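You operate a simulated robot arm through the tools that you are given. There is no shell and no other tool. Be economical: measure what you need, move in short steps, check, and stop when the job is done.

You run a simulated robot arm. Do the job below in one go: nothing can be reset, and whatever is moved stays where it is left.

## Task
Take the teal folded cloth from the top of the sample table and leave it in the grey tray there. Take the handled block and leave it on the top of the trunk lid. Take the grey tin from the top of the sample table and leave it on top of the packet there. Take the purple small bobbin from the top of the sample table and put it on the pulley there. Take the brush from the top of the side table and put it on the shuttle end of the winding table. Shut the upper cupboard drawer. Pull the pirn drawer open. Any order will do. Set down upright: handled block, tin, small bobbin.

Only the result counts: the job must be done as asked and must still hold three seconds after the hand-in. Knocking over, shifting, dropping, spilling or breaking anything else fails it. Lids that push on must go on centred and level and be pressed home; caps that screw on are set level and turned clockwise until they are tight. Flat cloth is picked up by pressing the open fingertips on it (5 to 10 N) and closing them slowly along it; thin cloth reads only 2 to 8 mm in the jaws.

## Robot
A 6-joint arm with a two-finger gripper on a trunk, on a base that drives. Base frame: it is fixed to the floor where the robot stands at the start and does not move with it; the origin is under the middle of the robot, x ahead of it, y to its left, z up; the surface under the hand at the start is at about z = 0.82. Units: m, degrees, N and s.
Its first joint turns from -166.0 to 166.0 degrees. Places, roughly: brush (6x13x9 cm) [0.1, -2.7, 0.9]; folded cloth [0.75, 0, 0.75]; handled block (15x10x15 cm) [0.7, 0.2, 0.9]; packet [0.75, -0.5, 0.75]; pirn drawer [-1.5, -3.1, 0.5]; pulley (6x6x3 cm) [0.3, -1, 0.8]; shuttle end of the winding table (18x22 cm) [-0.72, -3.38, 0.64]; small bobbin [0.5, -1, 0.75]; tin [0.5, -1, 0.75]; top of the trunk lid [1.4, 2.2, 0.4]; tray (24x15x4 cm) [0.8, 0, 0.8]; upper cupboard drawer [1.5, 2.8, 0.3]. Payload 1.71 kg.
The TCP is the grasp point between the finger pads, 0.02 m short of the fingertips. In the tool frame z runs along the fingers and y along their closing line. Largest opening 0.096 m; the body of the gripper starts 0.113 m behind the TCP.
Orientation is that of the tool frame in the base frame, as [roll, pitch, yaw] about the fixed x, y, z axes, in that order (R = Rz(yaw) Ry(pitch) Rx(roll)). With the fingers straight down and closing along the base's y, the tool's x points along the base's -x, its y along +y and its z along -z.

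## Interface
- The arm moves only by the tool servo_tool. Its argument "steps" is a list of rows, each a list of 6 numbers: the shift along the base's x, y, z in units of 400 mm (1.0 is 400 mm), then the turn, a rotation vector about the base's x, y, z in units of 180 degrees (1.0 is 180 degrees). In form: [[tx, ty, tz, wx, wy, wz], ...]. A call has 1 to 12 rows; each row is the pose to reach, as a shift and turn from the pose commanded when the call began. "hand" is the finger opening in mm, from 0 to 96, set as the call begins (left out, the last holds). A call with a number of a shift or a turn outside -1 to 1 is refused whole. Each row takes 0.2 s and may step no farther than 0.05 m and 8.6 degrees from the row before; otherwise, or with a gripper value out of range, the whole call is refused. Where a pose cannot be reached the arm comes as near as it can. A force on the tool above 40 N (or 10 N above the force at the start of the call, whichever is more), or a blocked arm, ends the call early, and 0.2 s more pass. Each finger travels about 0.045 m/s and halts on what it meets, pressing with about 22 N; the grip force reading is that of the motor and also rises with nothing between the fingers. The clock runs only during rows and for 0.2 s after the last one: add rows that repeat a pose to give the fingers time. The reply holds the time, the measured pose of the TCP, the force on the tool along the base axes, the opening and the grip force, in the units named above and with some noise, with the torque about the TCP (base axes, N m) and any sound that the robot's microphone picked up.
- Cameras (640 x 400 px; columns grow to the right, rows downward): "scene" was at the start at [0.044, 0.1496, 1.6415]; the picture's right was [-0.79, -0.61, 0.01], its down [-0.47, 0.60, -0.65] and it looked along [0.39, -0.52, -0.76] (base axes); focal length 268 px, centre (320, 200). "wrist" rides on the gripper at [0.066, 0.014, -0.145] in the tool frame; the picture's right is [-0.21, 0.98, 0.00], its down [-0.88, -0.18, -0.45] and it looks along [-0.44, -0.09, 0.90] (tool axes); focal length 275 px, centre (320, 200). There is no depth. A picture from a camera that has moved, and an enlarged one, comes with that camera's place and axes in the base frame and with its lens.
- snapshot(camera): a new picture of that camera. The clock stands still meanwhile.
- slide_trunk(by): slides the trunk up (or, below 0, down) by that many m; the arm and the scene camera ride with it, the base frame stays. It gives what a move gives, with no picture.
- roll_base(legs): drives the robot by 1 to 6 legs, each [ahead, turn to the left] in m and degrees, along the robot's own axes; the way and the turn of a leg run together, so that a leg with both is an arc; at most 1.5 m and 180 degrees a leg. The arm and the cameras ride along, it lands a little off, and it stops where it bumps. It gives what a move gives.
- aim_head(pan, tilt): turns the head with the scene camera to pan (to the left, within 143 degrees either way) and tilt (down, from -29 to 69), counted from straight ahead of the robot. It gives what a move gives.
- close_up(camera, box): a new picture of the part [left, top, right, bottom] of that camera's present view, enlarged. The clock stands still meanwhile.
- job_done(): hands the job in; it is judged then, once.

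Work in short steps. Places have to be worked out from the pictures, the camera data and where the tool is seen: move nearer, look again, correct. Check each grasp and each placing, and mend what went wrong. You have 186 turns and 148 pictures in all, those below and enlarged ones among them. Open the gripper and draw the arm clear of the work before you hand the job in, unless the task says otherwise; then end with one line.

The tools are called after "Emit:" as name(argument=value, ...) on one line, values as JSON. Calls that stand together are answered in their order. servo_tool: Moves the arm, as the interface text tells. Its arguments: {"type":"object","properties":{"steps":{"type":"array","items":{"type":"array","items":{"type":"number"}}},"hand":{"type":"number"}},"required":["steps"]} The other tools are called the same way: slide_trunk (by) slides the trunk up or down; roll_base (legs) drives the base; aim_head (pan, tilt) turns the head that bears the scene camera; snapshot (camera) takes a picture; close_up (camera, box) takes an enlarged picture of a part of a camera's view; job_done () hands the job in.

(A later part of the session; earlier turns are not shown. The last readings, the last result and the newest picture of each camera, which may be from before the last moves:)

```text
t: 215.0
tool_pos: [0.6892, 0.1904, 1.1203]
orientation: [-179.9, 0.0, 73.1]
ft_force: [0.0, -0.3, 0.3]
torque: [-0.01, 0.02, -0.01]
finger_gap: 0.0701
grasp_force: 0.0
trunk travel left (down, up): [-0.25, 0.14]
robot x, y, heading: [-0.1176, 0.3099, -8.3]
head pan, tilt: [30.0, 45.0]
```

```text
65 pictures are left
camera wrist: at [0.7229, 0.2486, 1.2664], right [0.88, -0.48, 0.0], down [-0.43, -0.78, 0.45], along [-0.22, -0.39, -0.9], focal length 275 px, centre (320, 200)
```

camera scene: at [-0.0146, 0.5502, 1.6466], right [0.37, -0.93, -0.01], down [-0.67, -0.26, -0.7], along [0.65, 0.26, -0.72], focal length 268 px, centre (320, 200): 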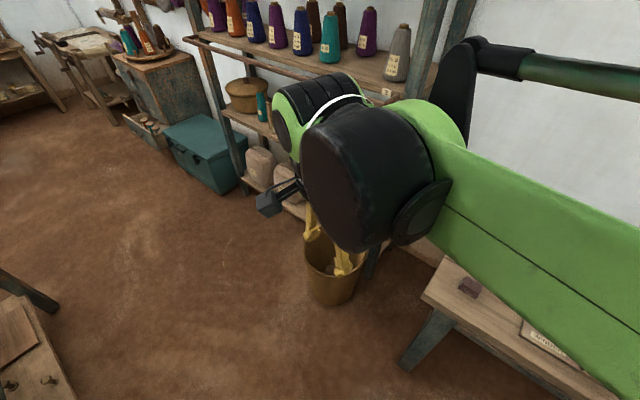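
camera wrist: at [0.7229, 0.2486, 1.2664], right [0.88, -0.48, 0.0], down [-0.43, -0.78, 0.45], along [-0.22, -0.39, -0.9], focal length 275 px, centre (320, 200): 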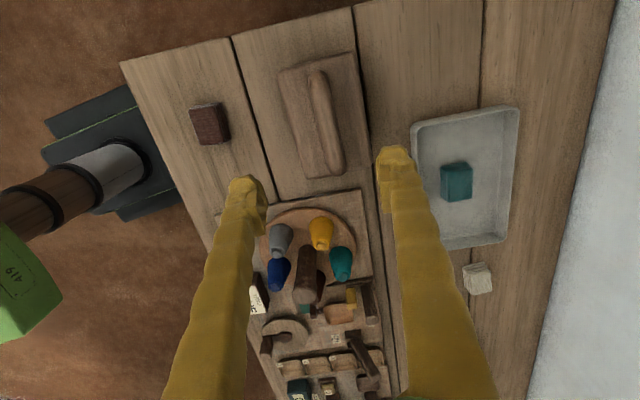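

Handle runs along the tool's x as wanted, centre ≈ (0.697, 0.188). Lower to 1.0 and look.

Emit:
servo_tool(steps=[[0.01, -0.003, -0.1, 0, 0, 0], [0.02, -0.006, -0.2, 0, 0, 0], [0.02, -0.006, -0.3, 0, 0, 0], [0.02, -0.006, -0.3, 0, 0, 0]])

Emit:
snapshot(camera="wrist")

Emit:
close_up(camera="scene", box=[400, 150, 640, 300])

```text
t: 216.0
tool_pos: [0.6981, 0.1891, 1.0002]
orientation: [-179.9, 0.2, 73.2]
ft_force: [-0.3, -0.1, -0.6]
torque: [0.0, 0.06, 0.01]
finger_gap: 0.07
grasp_force: 0.0
trunk travel left (down, up): [-0.25, 0.14]
robot x, y, heading: [-0.1185, 0.3083, -8.0]
head pan, tilt: [30.0, 45.0]
```

```text
64 pictures are left
camera wrist: at [0.7304, 0.2483, 1.1456], right [0.88, -0.48, 0.0], down [-0.43, -0.79, 0.45], along [-0.22, -0.39, -0.9], focal length 275 px, centre (320, 200)
```

wrist: 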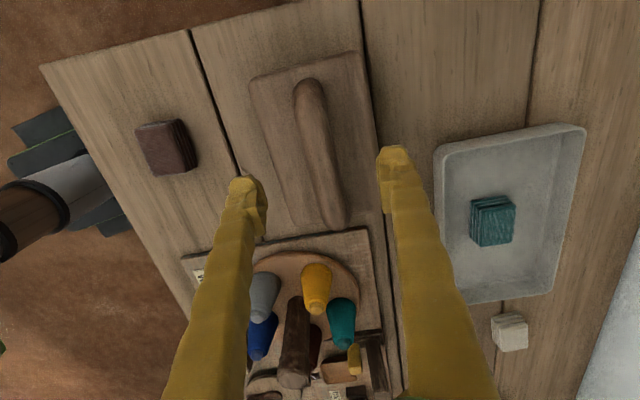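

```text
2.67 times, centred on (520, 225) of scene
camera zoom: at [-0.0137, 0.55, 1.6466], right [0.37, -0.93, -0.01], down [-0.67, -0.26, -0.7], along [0.65, 0.26, -0.72], focal length 716 px, centre (-213, 133)
```

zoom: 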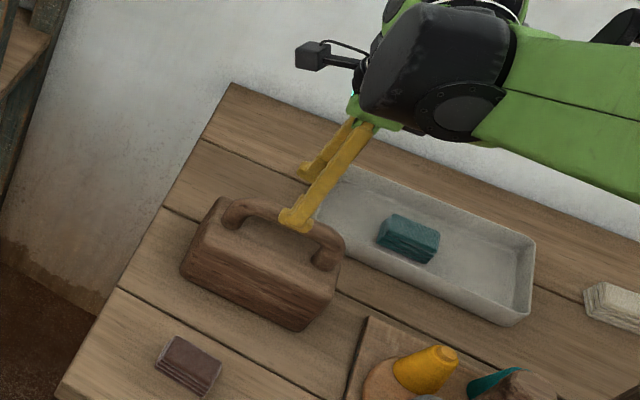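

Handle top ≈ 0.95. Lower the TCP to 0.938 with the handle between the fingers.

Emit:
servo_tool(steps=[[0.003, 0.004, -0.08, 0, 0, 0], [0.003, 0.004, -0.13, 0, 0, 0], [0.003, 0.004, -0.155, 0, 0, 0], [0.003, 0.004, -0.155, 0, 0, 0]])

Emit:
snapshot(camera="wrist")

Emit:
close_up(camera="scene", box=[440, 190, 560, 280])

```text
t: 217.0
tool_pos: [0.7007, 0.1902, 0.9392]
orientation: [180.0, 0.0, 73.2]
ft_force: [0.2, 0.3, -0.3]
torque: [0.0, -0.02, 0.01]
finger_gap: 0.0702
grasp_force: 0.0
trunk travel left (down, up): [-0.25, 0.14]
robot x, y, heading: [-0.1122, 0.3101, -8.6]
head pan, tilt: [30.0, 45.0]
```

```text
62 pictures are left
camera wrist: at [0.7325, 0.2489, 1.0847], right [0.88, -0.48, 0.0], down [-0.43, -0.79, 0.45], along [-0.22, -0.39, -0.9], focal length 275 px, centre (320, 200)
```

wrist: 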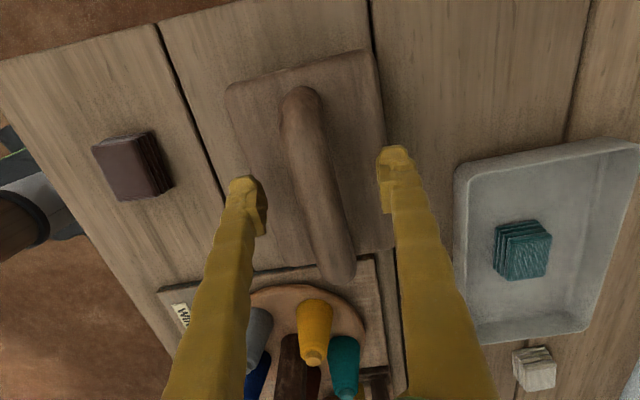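

```text
4.44 times, centred on (500, 235) of scene
camera zoom: at [-0.014, 0.55, 1.6466], right [0.37, -0.93, -0.01], down [-0.67, -0.26, -0.7], along [0.65, 0.26, -0.72], focal length 1193 px, centre (-480, 44)
```

zoom: 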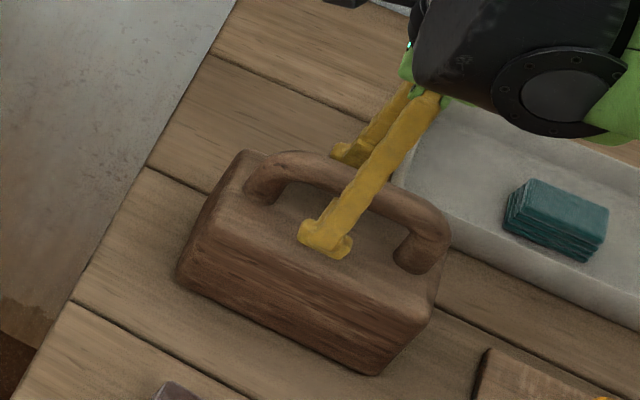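

Close on the handle.

Emit:
servo_tool(steps=[[0, 0, 0, 0, 0, 0], [0, 0, 0, 0, 0, 0], [0, 0, 0, 0, 0, 0], [0, 0, 0, 0, 0, 0], [0, 0, 0, 0, 0, 0], [0, 0, 0, 0, 0, 0]], hand=0)

Emit:
servo_tool(steps=[[0, 0, 0.03, 0, 0, 0], [0, 0, 0.08, 0, 0, 0], [0, 0, 0.15, 0, 0, 0], [0, 0, 0.25, 0, 0, 0], [0, 0, 0.35, 0, 0, 0], [0, 0, 0.35, 0, 0, 0]])

Emit:
snapshot(camera="wrist")

Emit:
close_up(camera="scene", box=[420, 140, 600, 280])

```text
t: 218.4
tool_pos: [0.699, 0.1898, 0.9396]
orientation: [-179.8, 0.1, 73.2]
ft_force: [0.6, 0.1, 0.6]
torque: [-0.02, 0.0, 0.28]
finger_gap: 0.0201
grasp_force: 22.3
trunk travel left (down, up): [-0.25, 0.14]
robot x, y, heading: [-0.1159, 0.3126, -8.2]
head pan, tilt: [30.0, 45.0]
```

```text
t: 219.8
tool_pos: [0.6999, 0.1905, 1.0809]
orientation: [-180.0, 0.1, 73.2]
ft_force: [-0.4, 1.0, -7.5]
torque: [0.05, -0.03, 0.01]
finger_gap: 0.02
grasp_force: 21.8
trunk travel left (down, up): [-0.25, 0.14]
robot x, y, heading: [-0.1157, 0.3092, -8.1]
head pan, tilt: [30.0, 45.0]
```

```text
60 pictures are left
camera wrist: at [0.7328, 0.2493, 1.2272], right [0.88, -0.48, 0.0], down [-0.43, -0.79, 0.45], along [-0.22, -0.39, -0.9], focal length 275 px, centre (320, 200)
```

wrist: 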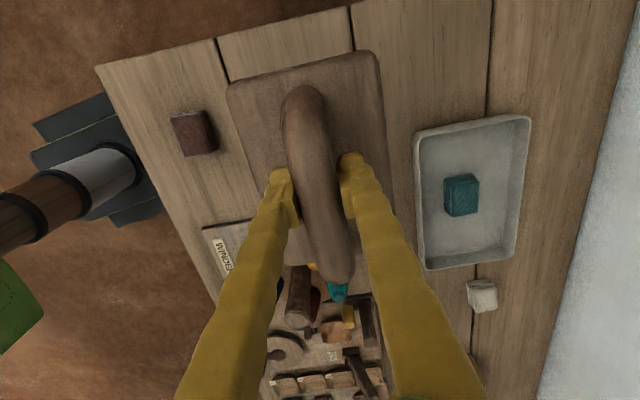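

```text
2.86 times, centred on (510, 210) of scene
camera zoom: at [-0.0137, 0.55, 1.6465], right [0.37, -0.93, -0.01], down [-0.67, -0.26, -0.7], along [0.65, 0.26, -0.72], focal length 767 px, centre (-223, 171)
```

zoom: 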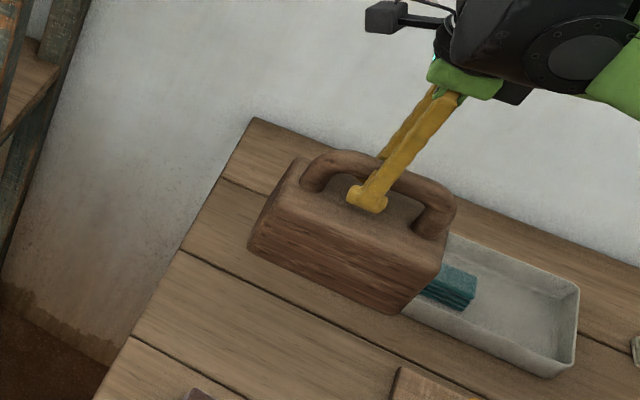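

Block lifted level. Retract it nearer the body, then look along the way to the chest.

Emit:
servo_tool(steps=[[-0.09, 0, 0.03, 0, 0, 0], [-0.18, 0, 0.06, 0, 0, 0], [-0.28, 0, 0.09, 0, 0, 0], [-0.38, 0, 0.12, 0, 0, 0], [-0.48, 0, 0.15, 0, 0, 0], [-0.58, 0, 0.15, 0, 0, 0], [-0.68, 0, 0.15, 0, 0, 0], [-0.75, 0, 0.15, 0, 0, 0], [-0.75, 0, 0.15, 0, 0, 0]])

Emit:
aim_head(pan=75, tilt=35)

Emit:
snapshot(camera="scene")

```text
t: 221.8
tool_pos: [0.3998, 0.1914, 1.141]
orientation: [-179.9, 0.1, 73.2]
ft_force: [-0.3, -1.1, -8.8]
torque: [0.04, -0.04, 0.0]
finger_gap: 0.0201
grasp_force: 21.8
trunk travel left (down, up): [-0.25, 0.14]
robot x, y, heading: [-0.1156, 0.3083, -8.3]
head pan, tilt: [30.0, 45.0]
```

```text
t: 222.9
tool_pos: [0.4003, 0.1913, 1.14]
orientation: [-179.9, 0.0, 73.1]
ft_force: [-0.3, 0.3, -8.2]
torque: [0.03, -0.01, 0.01]
finger_gap: 0.0198
grasp_force: 21.6
trunk travel left (down, up): [-0.25, 0.14]
robot x, y, heading: [-0.1125, 0.3143, -8.3]
head pan, tilt: [75.0, 35.0]
```

```text
58 pictures are left
camera scene: at [-0.0544, 0.6007, 1.6622], right [0.92, -0.4, -0.02], down [-0.24, -0.52, -0.82], along [0.32, 0.75, -0.58], focal length 268 px, centre (320, 200)
```

scene: 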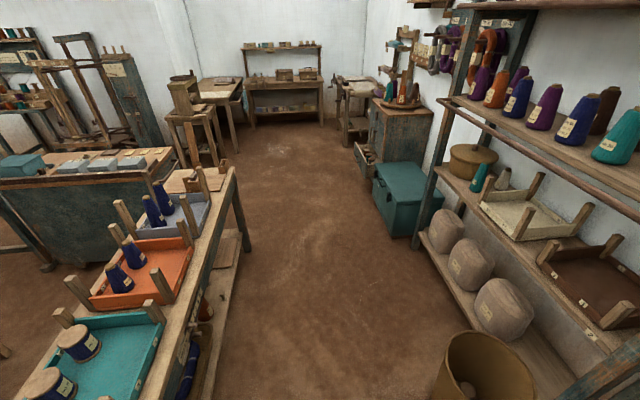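

The aisle to the chest is clear. Turn to 73° and drive up it, then edge toward the chest.

Emit:
roll_base(legs=[[0, 81.3], [1.1, 0], [0, -15], [0.85, 0], [0, 15]])

Emit:
aim_head(pan=-40, tilt=45)

Emit:
snapshot(camera="scene")

```text
t: 243.9
tool_pos: [0.8576, 2.5538, 1.1393]
orientation: [-179.9, 0.1, 154.0]
ft_force: [-0.1, 0.9, -9.1]
torque: [0.0, 0.04, 0.01]
finger_gap: 0.0198
grasp_force: 21.8
trunk travel left (down, up): [-0.25, 0.14]
robot x, y, heading: [0.6569, 2.0624, 72.2]
head pan, tilt: [75.0, 35.0]
```

```text
t: 245.8
tool_pos: [0.8524, 2.5371, 1.1474]
orientation: [179.2, -0.1, 154.0]
ft_force: [-0.9, 0.5, -8.5]
torque: [-0.02, 0.07, 0.02]
finger_gap: 0.0202
grasp_force: 21.8
trunk travel left (down, up): [-0.25, 0.14]
robot x, y, heading: [0.6562, 2.0629, 72.3]
head pan, tilt: [-40.0, 45.0]
```

```text
57 pictures are left
camera scene: at [0.5237, 2.1655, 1.6468], right [0.54, -0.84, 0.01], down [-0.6, -0.39, -0.7], along [0.59, 0.37, -0.72], focal length 268 px, centre (320, 200)
```

scene: 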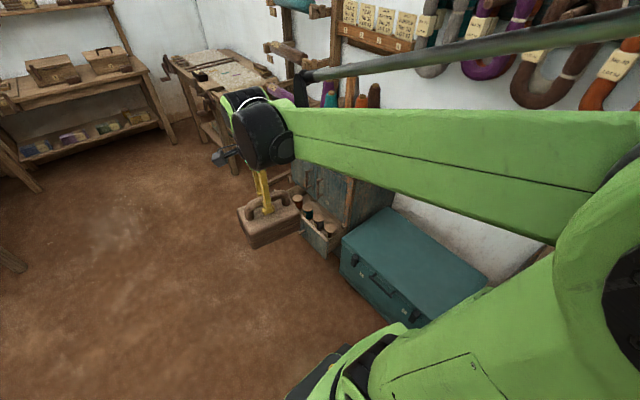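

Chest lid corners give a centre ≈ (1.415, 2.19). Slide the trunk down 0.2 m, then bring the block over the lid, turned to 73°.

Emit:
slide_trunk(by=-0.2)

Emit:
servo_tool(steps=[[0.08, -0.04, 0, 0.001, 0, -0.038], [0.16, -0.08, 0, 0.003, 0.002, -0.076], [0.25, -0.13, 0, 0.003, 0.002, -0.114], [0.34, -0.18, 0, 0.003, 0.002, -0.152], [0.44, -0.24, 0, 0.003, 0.002, -0.19], [0.54, -0.3, 0, 0.003, 0.002, -0.228], [0.64, -0.36, 0, 0.003, 0.002, -0.266], [0.74, -0.42, 0, 0.003, 0.002, -0.304], [0.84, -0.49, 0, 0.003, 0.002, -0.342], [0.93, -0.56, 0, 0.003, 0.002, -0.38]])

Emit:
servo_tool(steps=[[0.09, -0.06, 0, 0, 0, -0.035], [0.18, -0.12, 0, 0, 0, -0.07], [0.27, -0.18, 0, 0, 0, -0.07], [0.36, -0.24, 0, 0, 0, -0.07], [0.45, -0.3, 0, 0, 0, -0.07], [0.46, -0.31, -0.1, 0, 0, -0.07], [0.46, -0.31, -0.2, 0, 0, -0.07], [0.46, -0.31, -0.3, 0, 0, -0.07], [0.46, -0.31, -0.4, 0, 0, -0.07], [0.46, -0.31, -0.4, 0, 0, -0.07]])

Emit:
snapshot(camera="wrist")

Emit:
snapshot(camera="scene")

```text
t: 248.0
tool_pos: [0.8517, 2.5371, 0.9491]
orientation: [179.3, -0.1, 154.0]
ft_force: [-0.1, -1.4, -8.6]
torque: [-0.01, 0.06, -0.01]
finger_gap: 0.0199
grasp_force: 22.3
trunk travel left (down, up): [-0.05, 0.34]
robot x, y, heading: [0.6548, 2.0644, 72.7]
head pan, tilt: [-40.0, 45.0]
```

```text
t: 250.2
tool_pos: [1.2221, 2.3145, 0.9442]
orientation: [179.2, -0.6, 85.5]
ft_force: [0.0, -0.1, -7.8]
torque: [0.03, 0.02, -0.02]
finger_gap: 0.0203
grasp_force: 22.0
trunk travel left (down, up): [-0.05, 0.34]
robot x, y, heading: [0.6573, 2.0592, 72.4]
head pan, tilt: [-40.0, 45.0]
```

```text
t: 252.4
tool_pos: [1.4105, 2.1889, 0.787]
orientation: [179.3, -0.6, 73.0]
ft_force: [0.4, -0.8, -7.5]
torque: [0.03, 0.03, -0.02]
finger_gap: 0.02
grasp_force: 22.2
trunk travel left (down, up): [-0.05, 0.34]
robot x, y, heading: [0.6576, 2.0618, 72.7]
head pan, tilt: [-40.0, 45.0]
```

```text
56 pictures are left
camera wrist: at [1.4402, 2.2476, 0.9334], right [0.88, -0.48, 0.01], down [-0.44, -0.79, 0.43], along [-0.2, -0.38, -0.9], focal length 275 px, centre (320, 200)
```

wrist: 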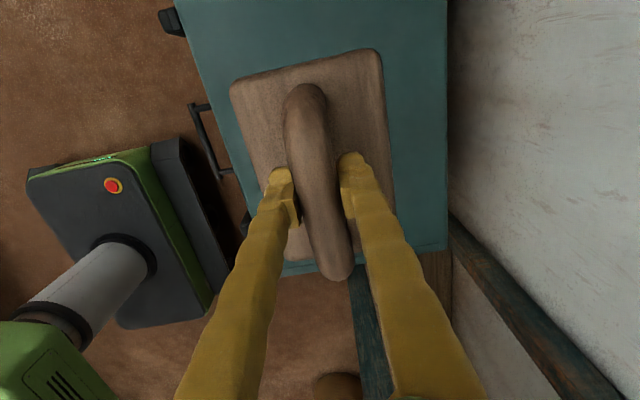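

```text
55 pictures are left
camera scene: at [0.5235, 2.1629, 1.4468], right [0.54, -0.84, 0.01], down [-0.6, -0.39, -0.7], along [0.59, 0.37, -0.72], focal length 268 px, centre (320, 200)
```

scene: 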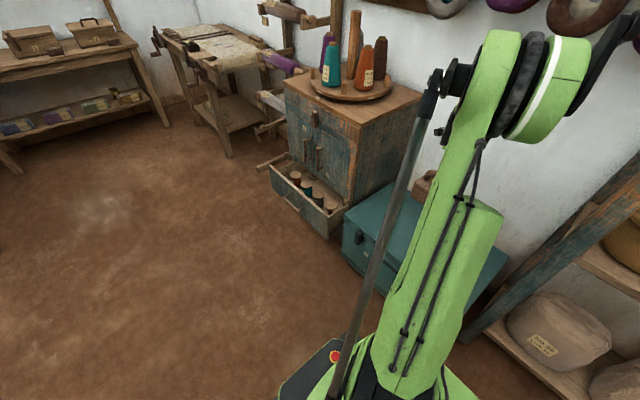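

Over the lid and well inside its edges. Lower toward 0.55.

Emit:
servo_tool(steps=[[0.02, 0, -0.1, 0.004, -0.003, 0], [0.04, 0, -0.2, 0.004, -0.003, 0], [0.04, 0, -0.3, 0.004, -0.003, 0], [0.04, 0, -0.4, 0.004, -0.003, 0], [0.04, 0, -0.5, 0.004, -0.003, 0], [0.04, 0, -0.55, 0.004, -0.003, 0], [0.04, 0, -0.55, 0.004, -0.003, 0]])

Emit:
snapshot(camera="wrist")

Emit:
close_up(camera="scene", box=[330, 150, 530, 300])

```text
t: 254.0
tool_pos: [1.4253, 2.1885, 0.5706]
orientation: [178.8, -1.5, 73.0]
ft_force: [7.6, 1.2, 24.5]
torque: [-0.03, 0.06, 0.11]
finger_gap: 0.0201
grasp_force: 22.6
trunk travel left (down, up): [-0.05, 0.34]
robot x, y, heading: [0.6578, 2.0617, 72.9]
head pan, tilt: [-40.0, 45.0]
```

```text
54 pictures are left
camera wrist: at [1.4541, 2.2449, 0.7171], right [0.88, -0.48, 0.01], down [-0.44, -0.79, 0.42], along [-0.19, -0.37, -0.91], focal length 275 px, centre (320, 200)
```

wrist: 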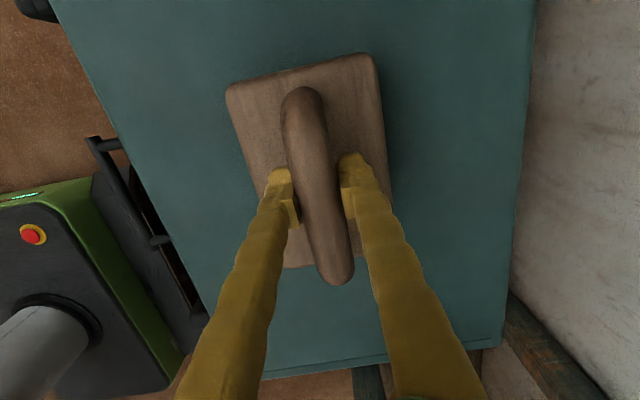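

```text
2.67 times, centred on (430, 225) of scene
camera zoom: at [0.5219, 2.1626, 1.447], right [0.54, -0.84, 0.01], down [-0.6, -0.39, -0.7], along [0.59, 0.37, -0.71], focal length 716 px, centre (27, 133)
```

zoom: 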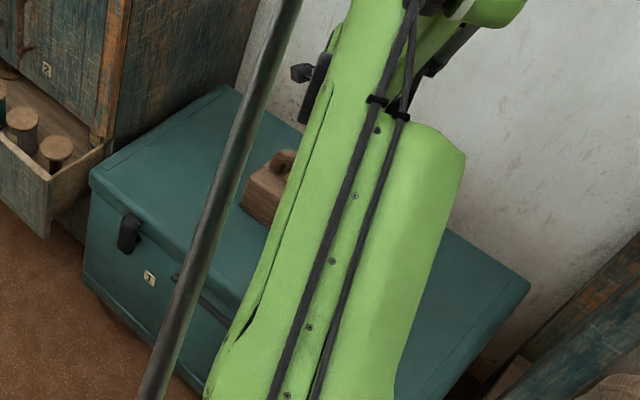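

Contact with the lid already (lid ≈ 0.45). Relieve slightly and level the tool before release.

Emit:
servo_tool(steps=[[0, 0, 0.008, -0.006, 0.0088, 0], [0, 0, 0.008, -0.006, 0.0088, 0], [0, 0, 0.008, -0.006, 0.0088, 0]])

```text
t: 254.8
tool_pos: [1.4244, 2.1898, 0.5709]
orientation: [-179.9, 0.0, 73.1]
ft_force: [-0.5, 0.5, -9.4]
torque: [0.04, 0.0, 0.04]
finger_gap: 0.0198
grasp_force: 21.5
trunk travel left (down, up): [-0.05, 0.34]
robot x, y, heading: [0.6548, 2.0621, 72.7]
head pan, tilt: [-40.0, 45.0]
```

Level and just clear of the lid. Lower about 2 mm to light contact.

Emit:
servo_tool(steps=[[0, 0, -0.003, 0, 0, 0], [0, 0, -0.006, 0, 0, 0], [0, 0, -0.006, 0, 0, 0]])

```text
t: 255.6
tool_pos: [1.4243, 2.1893, 0.5695]
orientation: [-179.9, 0.0, 73.0]
ft_force: [4.6, -4.4, 6.5]
torque: [0.74, -0.16, -0.22]
finger_gap: 0.0197
grasp_force: 22.2
trunk travel left (down, up): [-0.05, 0.34]
robot x, y, heading: [0.6581, 2.0634, 72.6]
head pan, tilt: [-40.0, 45.0]
```

Resting. Open and rise.

Emit:
servo_tool(steps=[[0, 0, 0, 0, 0, 0], [0, 0, 0, 0, 0, 0], [0, 0, 0, 0, 0, 0], [0, 0, 0, 0, 0, 0], [0, 0, 0.06, 0, 0, 0], [0, 0, 0.16, 0, 0, 0], [0, 0, 0.28, 0, 0, 0], [0, 0, 0.4, 0, 0, 0], [0, 0, 0.52, 0, 0, 0], [0, 0, 0.64, 0, 0, 0]], hand=60)

Emit:
snapshot(camera="wrist")

```text
t: 257.8
tool_pos: [1.4222, 2.1907, 0.8233]
orientation: [-179.9, 0.0, 73.1]
ft_force: [0.1, -0.3, -0.2]
torque: [-0.01, 0.09, -0.02]
finger_gap: 0.0602
grasp_force: 0.0
trunk travel left (down, up): [-0.05, 0.34]
robot x, y, heading: [0.6551, 2.06, 72.5]
head pan, tilt: [-40.0, 45.0]
```

```text
52 pictures are left
camera wrist: at [1.4567, 2.2491, 0.9701], right [0.88, -0.48, 0.0], down [-0.43, -0.78, 0.45], along [-0.22, -0.39, -0.9], focal length 275 px, centre (320, 200)
```

wrist: 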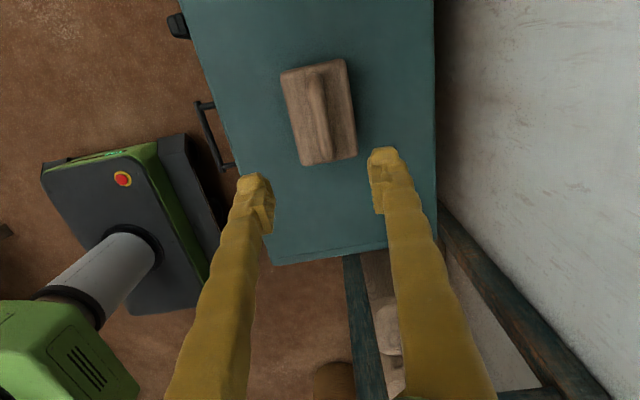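

Block stands on the lid. Now inspect the cupboard drawers.

Emit:
close_up(camera="scene", box=[240, 60, 440, 260])

```text
2.00 times, centred on (340, 160) of scene
camera zoom: at [0.5237, 2.1628, 1.4469], right [0.54, -0.84, 0.01], down [-0.6, -0.39, -0.7], along [0.59, 0.37, -0.72], focal length 537 px, centre (280, 280)
```

zoom: 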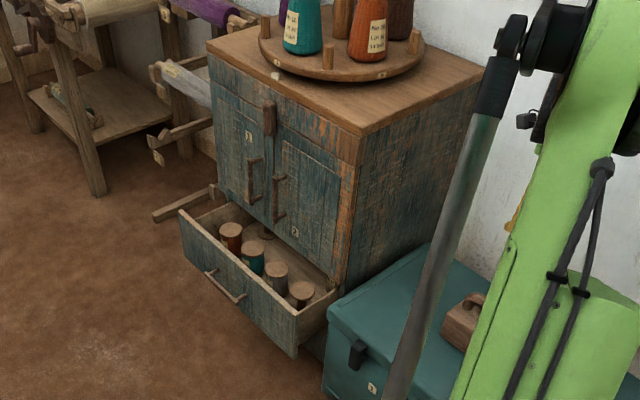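

Only one drawer stands open: front face at n≈0.49 (about 18 cm out), centre ≈ (1.385, 2.86), top ≈ 0.38. Raise and retract the hand, then drive to stand before it.

Emit:
servo_tool(steps=[[0, 0, 0.12, 0, 0, 0], [0, 0, 0.24, 0, 0, 0], [0, 0, 0.36, 0, 0, 0], [-0.05, 0, 0.46, 0, 0, 0], [-0.15, -0.01, 0.5, 0, 0, 0], [-0.26, -0.03, 0.5, 0, 0, 0], [-0.38, -0.05, 0.5, 0, 0, 0], [-0.5, -0.08, 0.5, 0, 0, 0], [-0.61, -0.11, 0.5, 0, 0, 0], [-0.72, -0.14, 0.5, 0, 0, 0], [-0.83, -0.17, 0.5, 0, 0, 0], [-0.9, -0.17, 0.5, 0, 0, 0]], hand=0)

Emit:
roll_base(legs=[[0, 13], [0.95, 0], [0, -13]])

Emit:
aim_head(pan=-60, tilt=45)

Emit:
snapshot(camera="scene")

```text
t: 260.6
tool_pos: [1.0906, 2.1095, 1.0387]
orientation: [180.0, -0.8, 72.8]
ft_force: [-0.8, 0.3, 0.0]
torque: [0.0, -0.03, -0.01]
finger_gap: 0.0
grasp_force: 22.1
trunk travel left (down, up): [-0.05, 0.34]
robot x, y, heading: [0.6574, 2.0602, 72.4]
head pan, tilt: [-40.0, 45.0]
stopped in row 12: the arm was blocked; the commanded pose is now the measured one
```

```text
t: 269.5
tool_pos: [1.1572, 3.0648, 1.0376]
orientation: [-180.0, -0.8, 73.6]
ft_force: [-0.7, -0.5, 0.7]
torque: [0.0, 0.01, 0.0]
finger_gap: 0.0
grasp_force: 22.2
trunk travel left (down, up): [-0.05, 0.34]
robot x, y, heading: [0.7205, 3.0108, 73.5]
head pan, tilt: [-40.0, 45.0]
```

```text
t: 270.4
tool_pos: [1.1598, 3.0505, 1.0438]
orientation: [-179.9, -1.6, 73.7]
ft_force: [-1.2, 0.0, -0.4]
torque: [-0.01, 0.02, 0.01]
finger_gap: 0.0003
grasp_force: 22.1
trunk travel left (down, up): [-0.05, 0.34]
robot x, y, heading: [0.7257, 3.0117, 73.6]
head pan, tilt: [-60.0, 45.0]
```

```text
50 pictures are left
camera scene: at [0.5991, 3.0865, 1.4471], right [0.26, -0.96, 0.01], down [-0.69, -0.2, -0.7], along [0.68, 0.17, -0.71], focal length 268 px, centre (320, 200)
```

scene: 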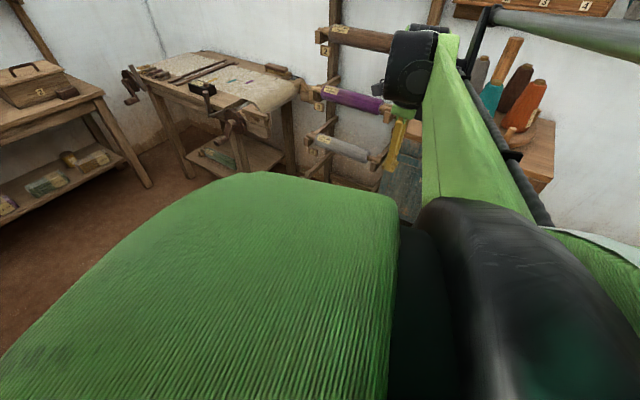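

Robot stands before the drawer (n≈-0.19, d≈3.09). Turn the hand +90° and move it in front of the drawer for a wrist view.

Emit:
servo_tool(steps=[[0.02, -0.05, 0, 0, 0, 0.045], [0.04, -0.1, 0, 0, 0, 0.09], [0.06, -0.15, 0, 0, 0, 0.135], [0.08, -0.2, 0, 0, 0, 0.18], [0.1, -0.25, 0, 0, 0, 0.225], [0.12, -0.3, 0, 0, 0, 0.27], [0.14, -0.35, 0, 0, 0, 0.315], [0.16, -0.38, 0, 0, 0, 0.36], [0.18, -0.41, 0, 0, 0, 0.405], [0.2, -0.44, 0, 0, 0, 0.45], [0.2, -0.44, 0, 0, 0, 0.496], [0.2, -0.44, 0, 0, 0, 0.496]])

Emit:
snapshot(camera="wrist")

```text
t: 273.0
tool_pos: [1.2353, 2.8744, 1.0389]
orientation: [-179.9, -1.5, 162.9]
ft_force: [0.1, 0.2, 0.1]
torque: [0.01, 0.03, 0.03]
finger_gap: 0.0003
grasp_force: 21.4
trunk travel left (down, up): [-0.05, 0.34]
robot x, y, heading: [0.7225, 3.0109, 73.4]
head pan, tilt: [-60.0, 45.0]
```

```text
49 pictures are left
camera wrist: at [1.1801, 2.9062, 1.1869], right [0.48, 0.88, -0.01], down [0.8, -0.44, 0.42], along [0.36, -0.21, -0.91], focal length 275 px, centre (320, 200)
```

wrist: 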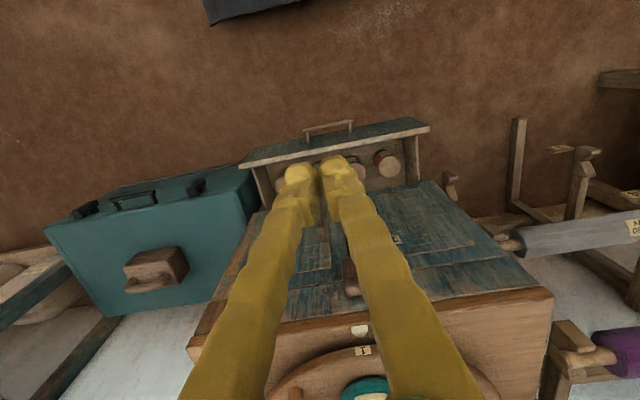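

Drawer centre d≈3.12, its pull bar ≈ (1.32, 2.85, 0.33). I'll push on the bar with closed fingers, tool tilted 20° forward. Lower the trunk the last 5 cm, tilt and descend in front of it.

Emit:
slide_trunk(by=-0.05)

Emit:
servo_tool(steps=[[0.0, 0, -0.1, -0.012, -0.038, 0], [0.0, 0, -0.2, -0.024, -0.076, 0], [0.0, 0, -0.3, -0.035, -0.1145, 0], [0.0, 0, -0.41, -0.035, -0.1145, 0], [0.0, 0, -0.52, -0.035, -0.1145, 0], [0.0, 0, -0.63, -0.035, -0.1145, 0], [0.0, 0, -0.74, -0.035, -0.1145, 0], [0.0, 0, -0.85, -0.035, -0.1145, 0], [0.0, 0, -0.85, -0.035, -0.1145, 0]])

Emit:
snapshot(camera="wrist")

```text
t: 273.9
tool_pos: [1.2344, 2.8743, 0.9889]
orientation: [-179.9, -1.6, 162.9]
ft_force: [-0.7, -0.2, 0.4]
torque: [0.0, 0.03, 0.0]
finger_gap: 0.0
grasp_force: 22.1
trunk travel left (down, up): [0.0, 0.39]
robot x, y, heading: [0.7206, 3.0127, 73.2]
head pan, tilt: [-60.0, 45.0]
```

```text
t: 275.9
tool_pos: [1.2366, 2.8752, 0.6522]
orientation: [-180.0, 19.9, 162.9]
ft_force: [-0.9, 0.8, 0.4]
torque: [-0.02, 0.01, 0.01]
finger_gap: 0.0
grasp_force: 22.2
trunk travel left (down, up): [0.0, 0.39]
robot x, y, heading: [0.7213, 3.0109, 73.4]
head pan, tilt: [-60.0, 45.0]
```

```text
48 pictures are left
camera wrist: at [1.1339, 2.9216, 0.7649], right [0.47, 0.88, 0.07], down [0.59, -0.37, 0.72], along [0.66, -0.3, -0.69], focal length 275 px, centre (320, 200)
```

wrist: 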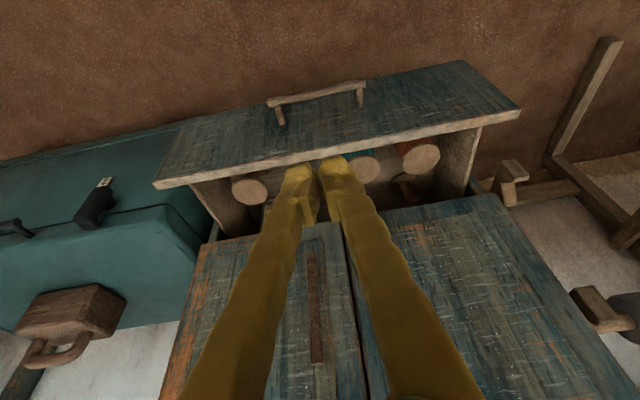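

Two-view estimate of the pull bar: n≈0.42, d≈3.11, z≈0.36; TCP is at n 0.34, d 3.11. Descend straight down to z 0.36.

Emit:
servo_tool(steps=[[0, 0, -0.1, 0, 0, 0], [0, 0, -0.2, 0, 0, 0], [0, 0, -0.3, 0, 0, 0], [0, 0, -0.4, 0, 0, 0], [0, 0, -0.5, 0, 0, 0], [0, 0, -0.6, 0, 0, 0], [0, 0, -0.7, 0, 0, 0], [0, 0, -0.73, 0, 0, 0], [0, 0, -0.73, 0, 0, 0]])

Emit:
snapshot(camera="wrist")

```text
t: 277.9
tool_pos: [1.3664, 2.8304, 0.4746]
orientation: [-179.9, 19.8, 162.9]
ft_force: [0.0, -0.7, 0.7]
torque: [0.03, 0.01, -0.01]
finger_gap: 0.0
grasp_force: 22.3
out of reach, approached as far as the arm can: row 2, 3, 4, 5, 6, 7, 8, 9
trunk travel left (down, up): [0.0, 0.39]
robot x, y, heading: [0.7286, 3.0087, 73.3]
head pan, tilt: [-60.0, 45.0]
```

```text
47 pictures are left
camera wrist: at [1.2643, 2.8774, 0.5898], right [0.47, 0.88, 0.07], down [0.59, -0.37, 0.71], along [0.65, -0.3, -0.7], focal length 275 px, centre (320, 200)
```

wrist: 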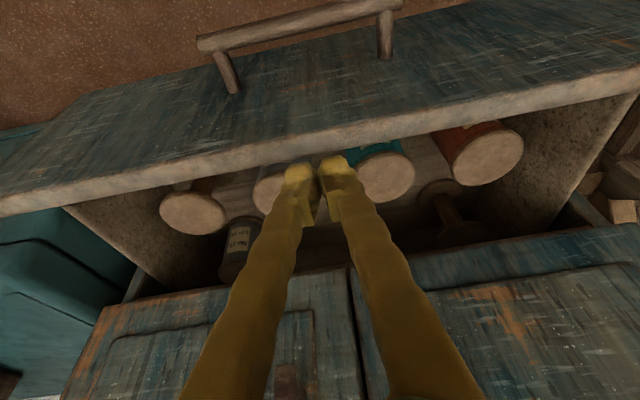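

Low reach is limited this close. Lift out, reduce the tilt to ~10°, then turn the base to face the drawer and back off, so I can push by driving.

Emit:
servo_tool(steps=[[0, 0, 0.1, 0, 0, 0], [0, 0, 0.2, 0, 0, 0], [0, 0, 0.3, 0, 0, 0], [0, 0, 0.42, 0, 0, 0], [-0.05, 0.015, 0.52, 0.008, 0.026, 0], [-0.12, 0.04, 0.62, 0.0163, 0.053, 0], [-0.2, 0.06, 0.7, 0.0163, 0.053, 0], [-0.28, 0.085, 0.78, 0.0163, 0.053, 0], [-0.36, 0.11, 0.86, 0.0163, 0.053, 0], [-0.36, 0.11, 0.94, 0.0163, 0.053, 0], [-0.36, 0.11, 1.0, 0.0163, 0.053, 0]])

Emit:
roll_base(legs=[[0, -90.5], [-0.25, 0]])

```text
t: 280.3
tool_pos: [1.2183, 2.8763, 0.8745]
orientation: [-179.8, 9.9, 162.8]
ft_force: [0.1, -0.3, -1.0]
torque: [-0.01, 0.04, 0.01]
finger_gap: 0.0
grasp_force: 22.7
trunk travel left (down, up): [0.0, 0.39]
robot x, y, heading: [0.7273, 3.0081, 73.2]
head pan, tilt: [-60.0, 45.0]
```

```text
t: 288.5
tool_pos: [0.3504, 2.5917, 0.8749]
orientation: [-179.3, 9.9, 71.7]
ft_force: [-1.6, 0.3, -0.2]
torque: [-0.05, -0.16, 0.02]
finger_gap: 0.0001
grasp_force: 21.6
trunk travel left (down, up): [0.0, 0.39]
robot x, y, heading: [0.4868, 3.0873, -18.0]
head pan, tilt: [-60.0, 45.0]
```

Facing the drawer at n≈-0.44, d≈3.09. Turn the head aside and swing the hand round to the front.

Emit:
aim_head(pan=50, tilt=45)

Emit:
servo_tool(steps=[[0.11, 0, 0, 0, 0, 0.022], [0.22, 0, 0, 0, 0, 0.044], [0.33, -0.01, 0, 0, 0, 0.066], [0.44, -0.01, 0, 0, 0, 0.089], [0.55, -0.02, 0, 0, 0, 0.111], [0.66, -0.02, 0, 0, 0, 0.133], [0.77, -0.03, 0, 0, 0, 0.155], [0.88, -0.03, 0, 0, 0, 0.178], [0.975, -0.03, 0, 0, 0, 0.2]])

Emit:
servo_tool(steps=[[0.1, 0.061, 0, 0, 0, 0.022], [0.2, 0.122, 0, 0, 0, 0.044], [0.3, 0.183, 0, 0, 0, 0.066], [0.4, 0.244, 0, 0, 0, 0.089], [0.5, 0.306, 0, 0, 0, 0.111], [0.6, 0.367, 0, 0, 0, 0.133], [0.7, 0.428, 0, 0, 0, 0.155], [0.8, 0.489, 0, 0, 0, 0.178], [0.9, 0.55, 0, 0, 0, 0.2], [0.95, 0.64, 0, 0, 0, 0.235], [1.0, 0.73, 0, 0, 0, 0.27], [1.0, 0.76, 0, 0, 0, 0.307]])

Emit:
snapshot(camera="wrist")

Emit:
snapshot(camera="scene")

```text
t: 290.4
tool_pos: [0.3413, 2.5942, 0.8759]
orientation: [-179.8, 9.9, 71.6]
ft_force: [0.5, 0.0, -1.0]
torque: [0.02, 0.06, 0.0]
finger_gap: 0.0001
grasp_force: 22.6
trunk travel left (down, up): [0.0, 0.39]
robot x, y, heading: [0.4859, 3.0858, -18.2]
head pan, tilt: [50.0, 45.0]
```

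```text
t: 292.4
tool_pos: [0.7315, 2.5862, 0.8738]
orientation: [-179.8, 9.9, 107.6]
ft_force: [-0.2, 0.3, 0.6]
torque: [0.0, -0.03, 0.02]
finger_gap: 0.0
grasp_force: 22.3
trunk travel left (down, up): [0.0, 0.39]
robot x, y, heading: [0.4853, 3.0877, -18.1]
head pan, tilt: [50.0, 45.0]
```

```text
t: 295.0
tool_pos: [1.1286, 2.8876, 0.8749]
orientation: [-179.9, 10.0, 162.9]
ft_force: [-0.6, 0.6, 0.7]
torque: [0.01, -0.03, 0.01]
finger_gap: 0.0002
grasp_force: 22.3
trunk travel left (down, up): [0.0, 0.39]
robot x, y, heading: [0.489, 3.0852, -18.3]
head pan, tilt: [50.0, 45.0]
```

```text
46 pictures are left
camera wrist: at [1.0485, 2.9272, 1.0066], right [0.48, 0.88, 0.03], down [0.7, -0.41, 0.59], along [0.53, -0.26, -0.81], focal length 275 px, centre (320, 200)
```

wrist: 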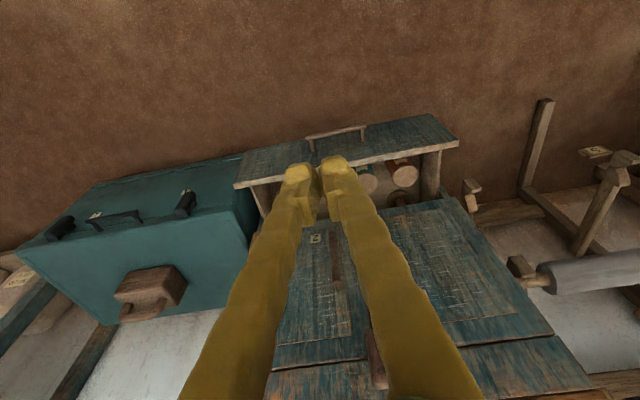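

```text
45 pictures are left
camera scene: at [0.6141, 3.3331, 1.397], right [0.53, -0.85, -0.01], down [-0.61, -0.37, -0.7], along [0.59, 0.38, -0.71], focal length 268 px, centre (320, 200)
```

scene: 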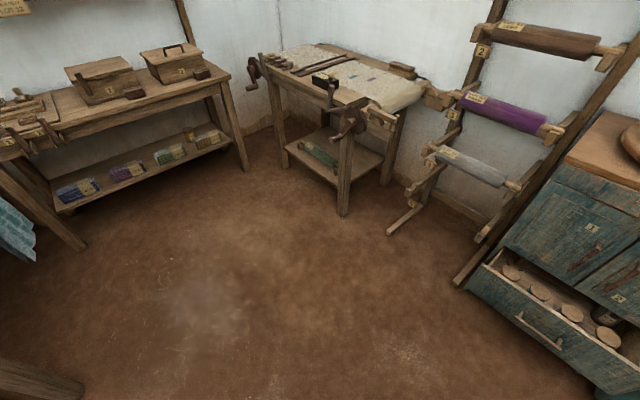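

Good view. Move out to n≈0.36 (clear in front of the bar) and descend.

Emit:
servo_tool(steps=[[0.1, -0.015, 0, 0, 0, 0], [0.2, -0.03, 0, 0, 0, 0], [0.3, -0.045, -0.02, 0, 0, 0], [0.315, -0.045, -0.13, 0, 0, 0], [0.315, -0.045, -0.25, 0, 0, 0], [0.315, -0.045, -0.37, 0, 0, 0], [0.315, -0.045, -0.49, 0, 0, 0], [0.315, -0.045, -0.61, 0, 0, 0], [0.315, -0.045, -0.73, 0, 0, 0], [0.315, -0.045, -0.85, 0, 0, 0], [0.315, -0.045, -0.85, 0, 0, 0]])

Emit:
snapshot(camera="wrist")

```text
t: 297.4
tool_pos: [1.2564, 2.8688, 0.5337]
orientation: [-179.9, 9.9, 162.8]
ft_force: [-1.0, 0.2, -0.5]
torque: [0.05, 0.0, 0.02]
finger_gap: 0.0
grasp_force: 21.8
trunk travel left (down, up): [0.0, 0.39]
robot x, y, heading: [0.4903, 3.0871, -18.3]
head pan, tilt: [50.0, 45.0]
```

```text
44 pictures are left
camera wrist: at [1.1754, 2.9099, 0.6655], right [0.48, 0.87, 0.03], down [0.7, -0.41, 0.59], along [0.53, -0.26, -0.81], focal length 275 px, centre (320, 200)
```

wrist: 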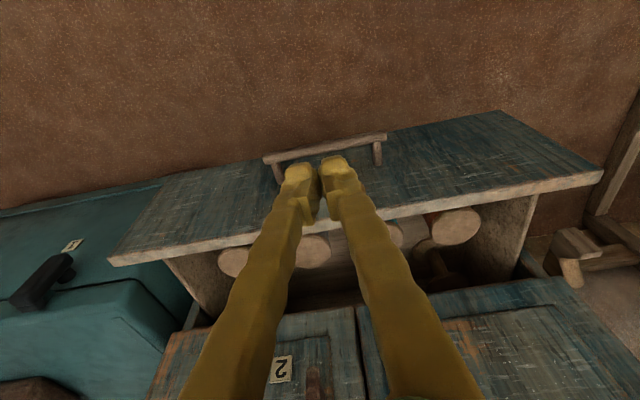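

Emit:
servo_tool(steps=[[0, 0, -0.1, 0, 0, 0], [0, 0, -0.2, 0, 0, 0], [0, 0, -0.3, 0, 0, 0], [0, 0, -0.39, 0, 0, 0], [0, 0, -0.39, 0, 0, 0]])

Emit:
snapshot(camera="wrist")

```text
t: 298.6
tool_pos: [1.2558, 2.8691, 0.3768]
orientation: [-180.0, 9.9, 162.8]
ft_force: [-0.2, -0.2, 0.2]
torque: [-0.04, -0.03, 0.01]
finger_gap: 0.0
grasp_force: 22.1
trunk travel left (down, up): [0.0, 0.39]
robot x, y, heading: [0.4811, 3.0898, -18.0]
head pan, tilt: [50.0, 45.0]
```

```text
43 pictures are left
camera wrist: at [1.1753, 2.9105, 0.5089], right [0.48, 0.87, 0.03], down [0.7, -0.41, 0.59], along [0.53, -0.26, -0.81], focal length 275 px, centre (320, 200)
```

wrist: 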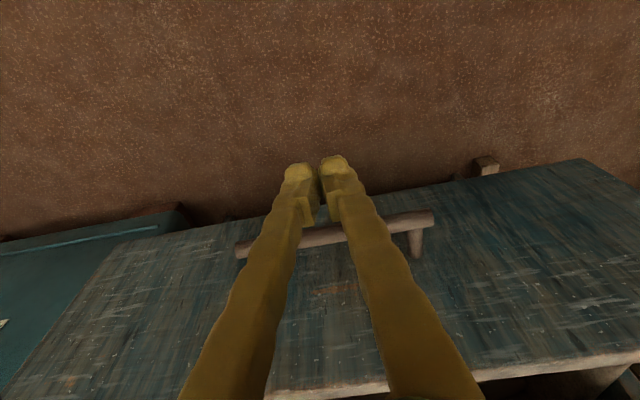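

Fingers stand in front of the bar. Lower 20 mm more, then drive forward to push.

Emit:
servo_tool(steps=[[0, 0, -0.05, 0, 0, 0], [0, 0, -0.05, 0, 0, 0]])

Emit:
roll_base(legs=[[0.1, 0]])

Emit:
snapshot(camera="wrist")

```text
t: 299.2
tool_pos: [1.2565, 2.869, 0.3574]
orientation: [-179.9, 9.9, 162.8]
ft_force: [0.6, 0.3, -0.2]
torque: [-0.03, -0.02, 0.0]
finger_gap: 0.0
grasp_force: 22.1
trunk travel left (down, up): [0.0, 0.39]
robot x, y, heading: [0.4858, 3.0886, -18.1]
head pan, tilt: [50.0, 45.0]
```

```text
t: 300.5
tool_pos: [1.3523, 2.8385, 0.3582]
orientation: [-179.9, 10.0, 162.8]
ft_force: [-0.7, 0.6, -0.3]
torque: [-0.02, -0.02, 0.02]
finger_gap: 0.0
grasp_force: 29.8
trunk travel left (down, up): [0.0, 0.39]
robot x, y, heading: [0.585, 3.0548, -18.3]
head pan, tilt: [50.0, 45.0]
```

```text
42 pictures are left
camera wrist: at [1.2711, 2.879, 0.4893], right [0.48, 0.88, 0.03], down [0.7, -0.41, 0.59], along [0.53, -0.26, -0.81], focal length 275 px, centre (320, 200)
```

wrist: 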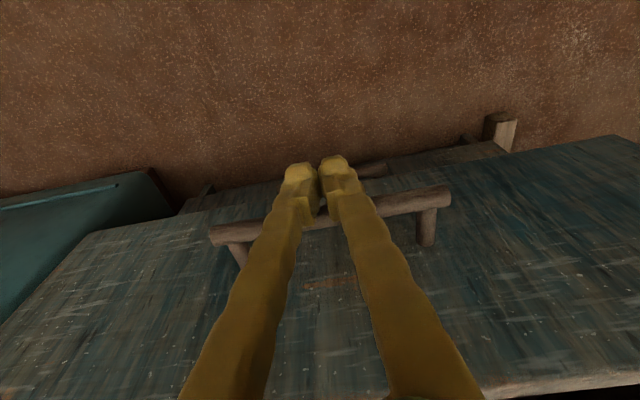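

The drawer moves in (a closed lower drawer is visible below). Push further.

Emit:
roll_base(legs=[[0.08, 0]])

Emit:
snapshot(camera="wrist")

Emit:
snapshot(camera="scene")

```text
t: 301.7
tool_pos: [1.4241, 2.816, 0.3691]
orientation: [-179.9, 10.7, 163.1]
ft_force: [-0.8, -0.3, -0.1]
torque: [-0.02, 0.0, 0.01]
finger_gap: 0.0
grasp_force: 29.2
trunk travel left (down, up): [0.0, 0.39]
robot x, y, heading: [0.657, 3.0274, -17.8]
head pan, tilt: [50.0, 45.0]
```

```text
41 pictures are left
camera wrist: at [1.3415, 2.8575, 0.4998], right [0.48, 0.88, 0.04], down [0.69, -0.4, 0.6], along [0.54, -0.26, -0.8], focal length 275 px, centre (320, 200)
```

wrist: 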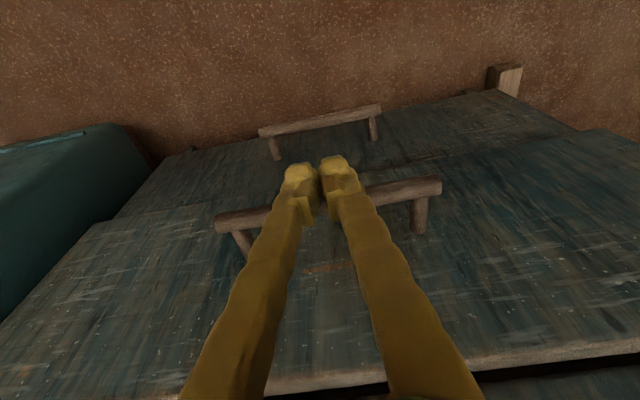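

```text
40 pictures are left
camera scene: at [0.7858, 3.2771, 1.3969], right [0.53, -0.85, -0.01], down [-0.61, -0.37, -0.7], along [0.59, 0.38, -0.71], focal length 268 px, centre (320, 200)
```

scene: 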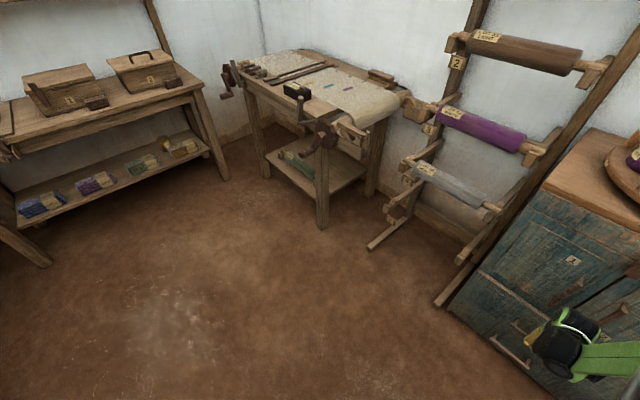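

Nearly shut – about 4–5 cm remain relative to the lower drawer. Continue in small legs.

Emit:
roll_base(legs=[[0.03, 0]])

Emit:
snapshot(camera="wrist")

```text
t: 302.6
tool_pos: [1.4485, 2.8097, 0.3811]
orientation: [-179.9, 11.7, 163.0]
ft_force: [-0.6, 0.7, -0.7]
torque: [0.03, 0.01, 0.01]
finger_gap: 0.0
grasp_force: 29.2
trunk travel left (down, up): [0.0, 0.39]
robot x, y, heading: [0.6856, 3.0263, -18.1]
head pan, tilt: [50.0, 45.0]
```

```text
39 pictures are left
camera wrist: at [1.3631, 2.8506, 0.5101], right [0.48, 0.88, 0.04], down [0.68, -0.4, 0.61], along [0.55, -0.27, -0.79], focal length 275 px, centre (320, 200)
```

wrist: 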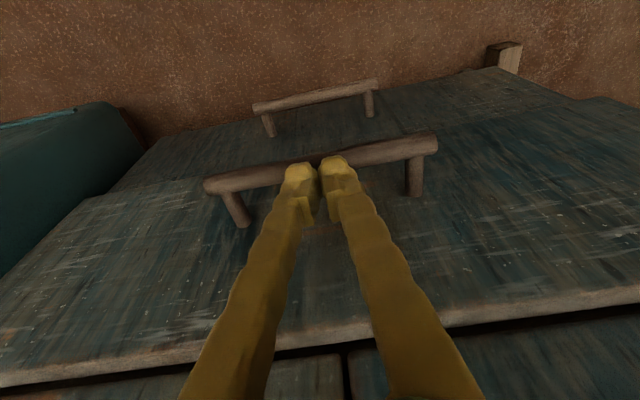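

The fingers are riding up the bar. Back off 3 cm, lower and fix the tilt, then push again.

Emit:
roll_base(legs=[[-0.03, 0]])

Emit:
servo_tool(steps=[[0, 0, -0.04, 0, 0, 0], [0, 0, -0.08, 0, 0, 0], [0, 0, -0.08, 0, 0, 0]])

Emit:
snapshot(camera="wrist")

```text
t: 303.5
tool_pos: [1.4147, 2.8204, 0.3928]
orientation: [-179.8, 12.4, 163.1]
ft_force: [0.3, 0.0, 0.2]
torque: [0.0, -0.01, -0.01]
finger_gap: 0.0002
grasp_force: 29.2
trunk travel left (down, up): [0.0, 0.39]
robot x, y, heading: [0.6582, 3.0315, -18.2]
head pan, tilt: [50.0, 45.0]
```

```text
t: 304.3
tool_pos: [1.4081, 2.8229, 0.3729]
orientation: [-179.8, 13.3, 163.0]
ft_force: [0.7, -0.6, 0.4]
torque: [0.01, 0.03, 0.01]
finger_gap: 0.0002
grasp_force: 29.6
trunk travel left (down, up): [0.0, 0.39]
robot x, y, heading: [0.657, 3.0291, -17.9]
head pan, tilt: [50.0, 45.0]
```

```text
38 pictures are left
camera wrist: at [1.3203, 2.8655, 0.499], right [0.48, 0.88, 0.04], down [0.66, -0.39, 0.63], along [0.57, -0.27, -0.77], focal length 275 px, centre (320, 200)
```

wrist: 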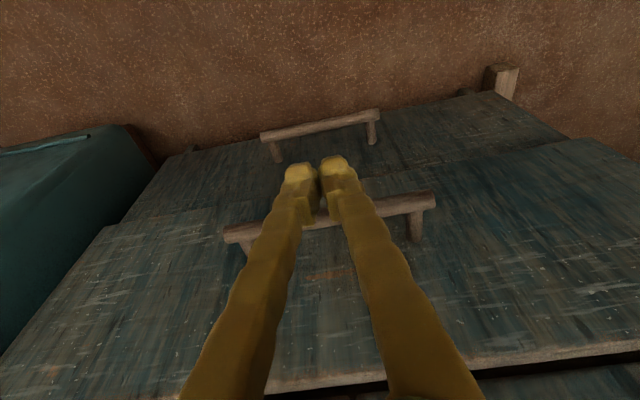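

In front of the bar again. Lower 3 cm and push with the arm this time.

Emit:
servo_tool(steps=[[0, 0, -0.04, 0, 0, 0], [0, 0, -0.075, 0, 0, 0], [0.03, -0.009, -0.075, 0, 0, 0], [0.06, -0.018, -0.075, 0, 0, 0], [0.09, -0.028, -0.075, 0, 0, 0], [0.12, -0.037, -0.075, 0, 0, 0], [0.15, -0.046, -0.075, 0, 0, 0], [0.17, -0.052, -0.075, 0, 0, 0], [0.17, -0.052, -0.075, 0, 0, 0]])

Emit:
snapshot(camera="wrist")

```text
t: 305.7
tool_pos: [1.4393, 2.8121, 0.3516]
orientation: [-179.8, 13.5, 163.0]
ft_force: [-11.0, 3.1, -14.0]
torque: [0.06, 0.25, -0.01]
finger_gap: 0.0061
grasp_force: 29.8
trunk travel left (down, up): [0.0, 0.39]
robot x, y, heading: [0.6604, 3.03, -18.1]
head pan, tilt: [50.0, 45.0]
stopped in row 6: the force on the tool passed its limit at 64 N (the readings are from after the stop); the commanded pose is now the measured one
```

```text
37 pictures are left
camera wrist: at [1.3516, 2.8552, 0.4781], right [0.48, 0.88, 0.05], down [0.66, -0.39, 0.64], along [0.58, -0.28, -0.77], focal length 275 px, centre (320, 200)
```

wrist: 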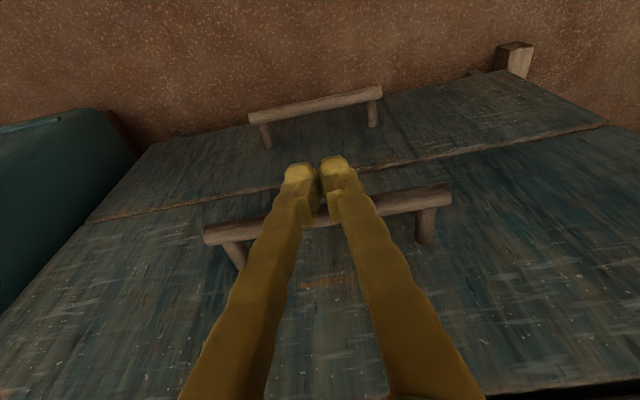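

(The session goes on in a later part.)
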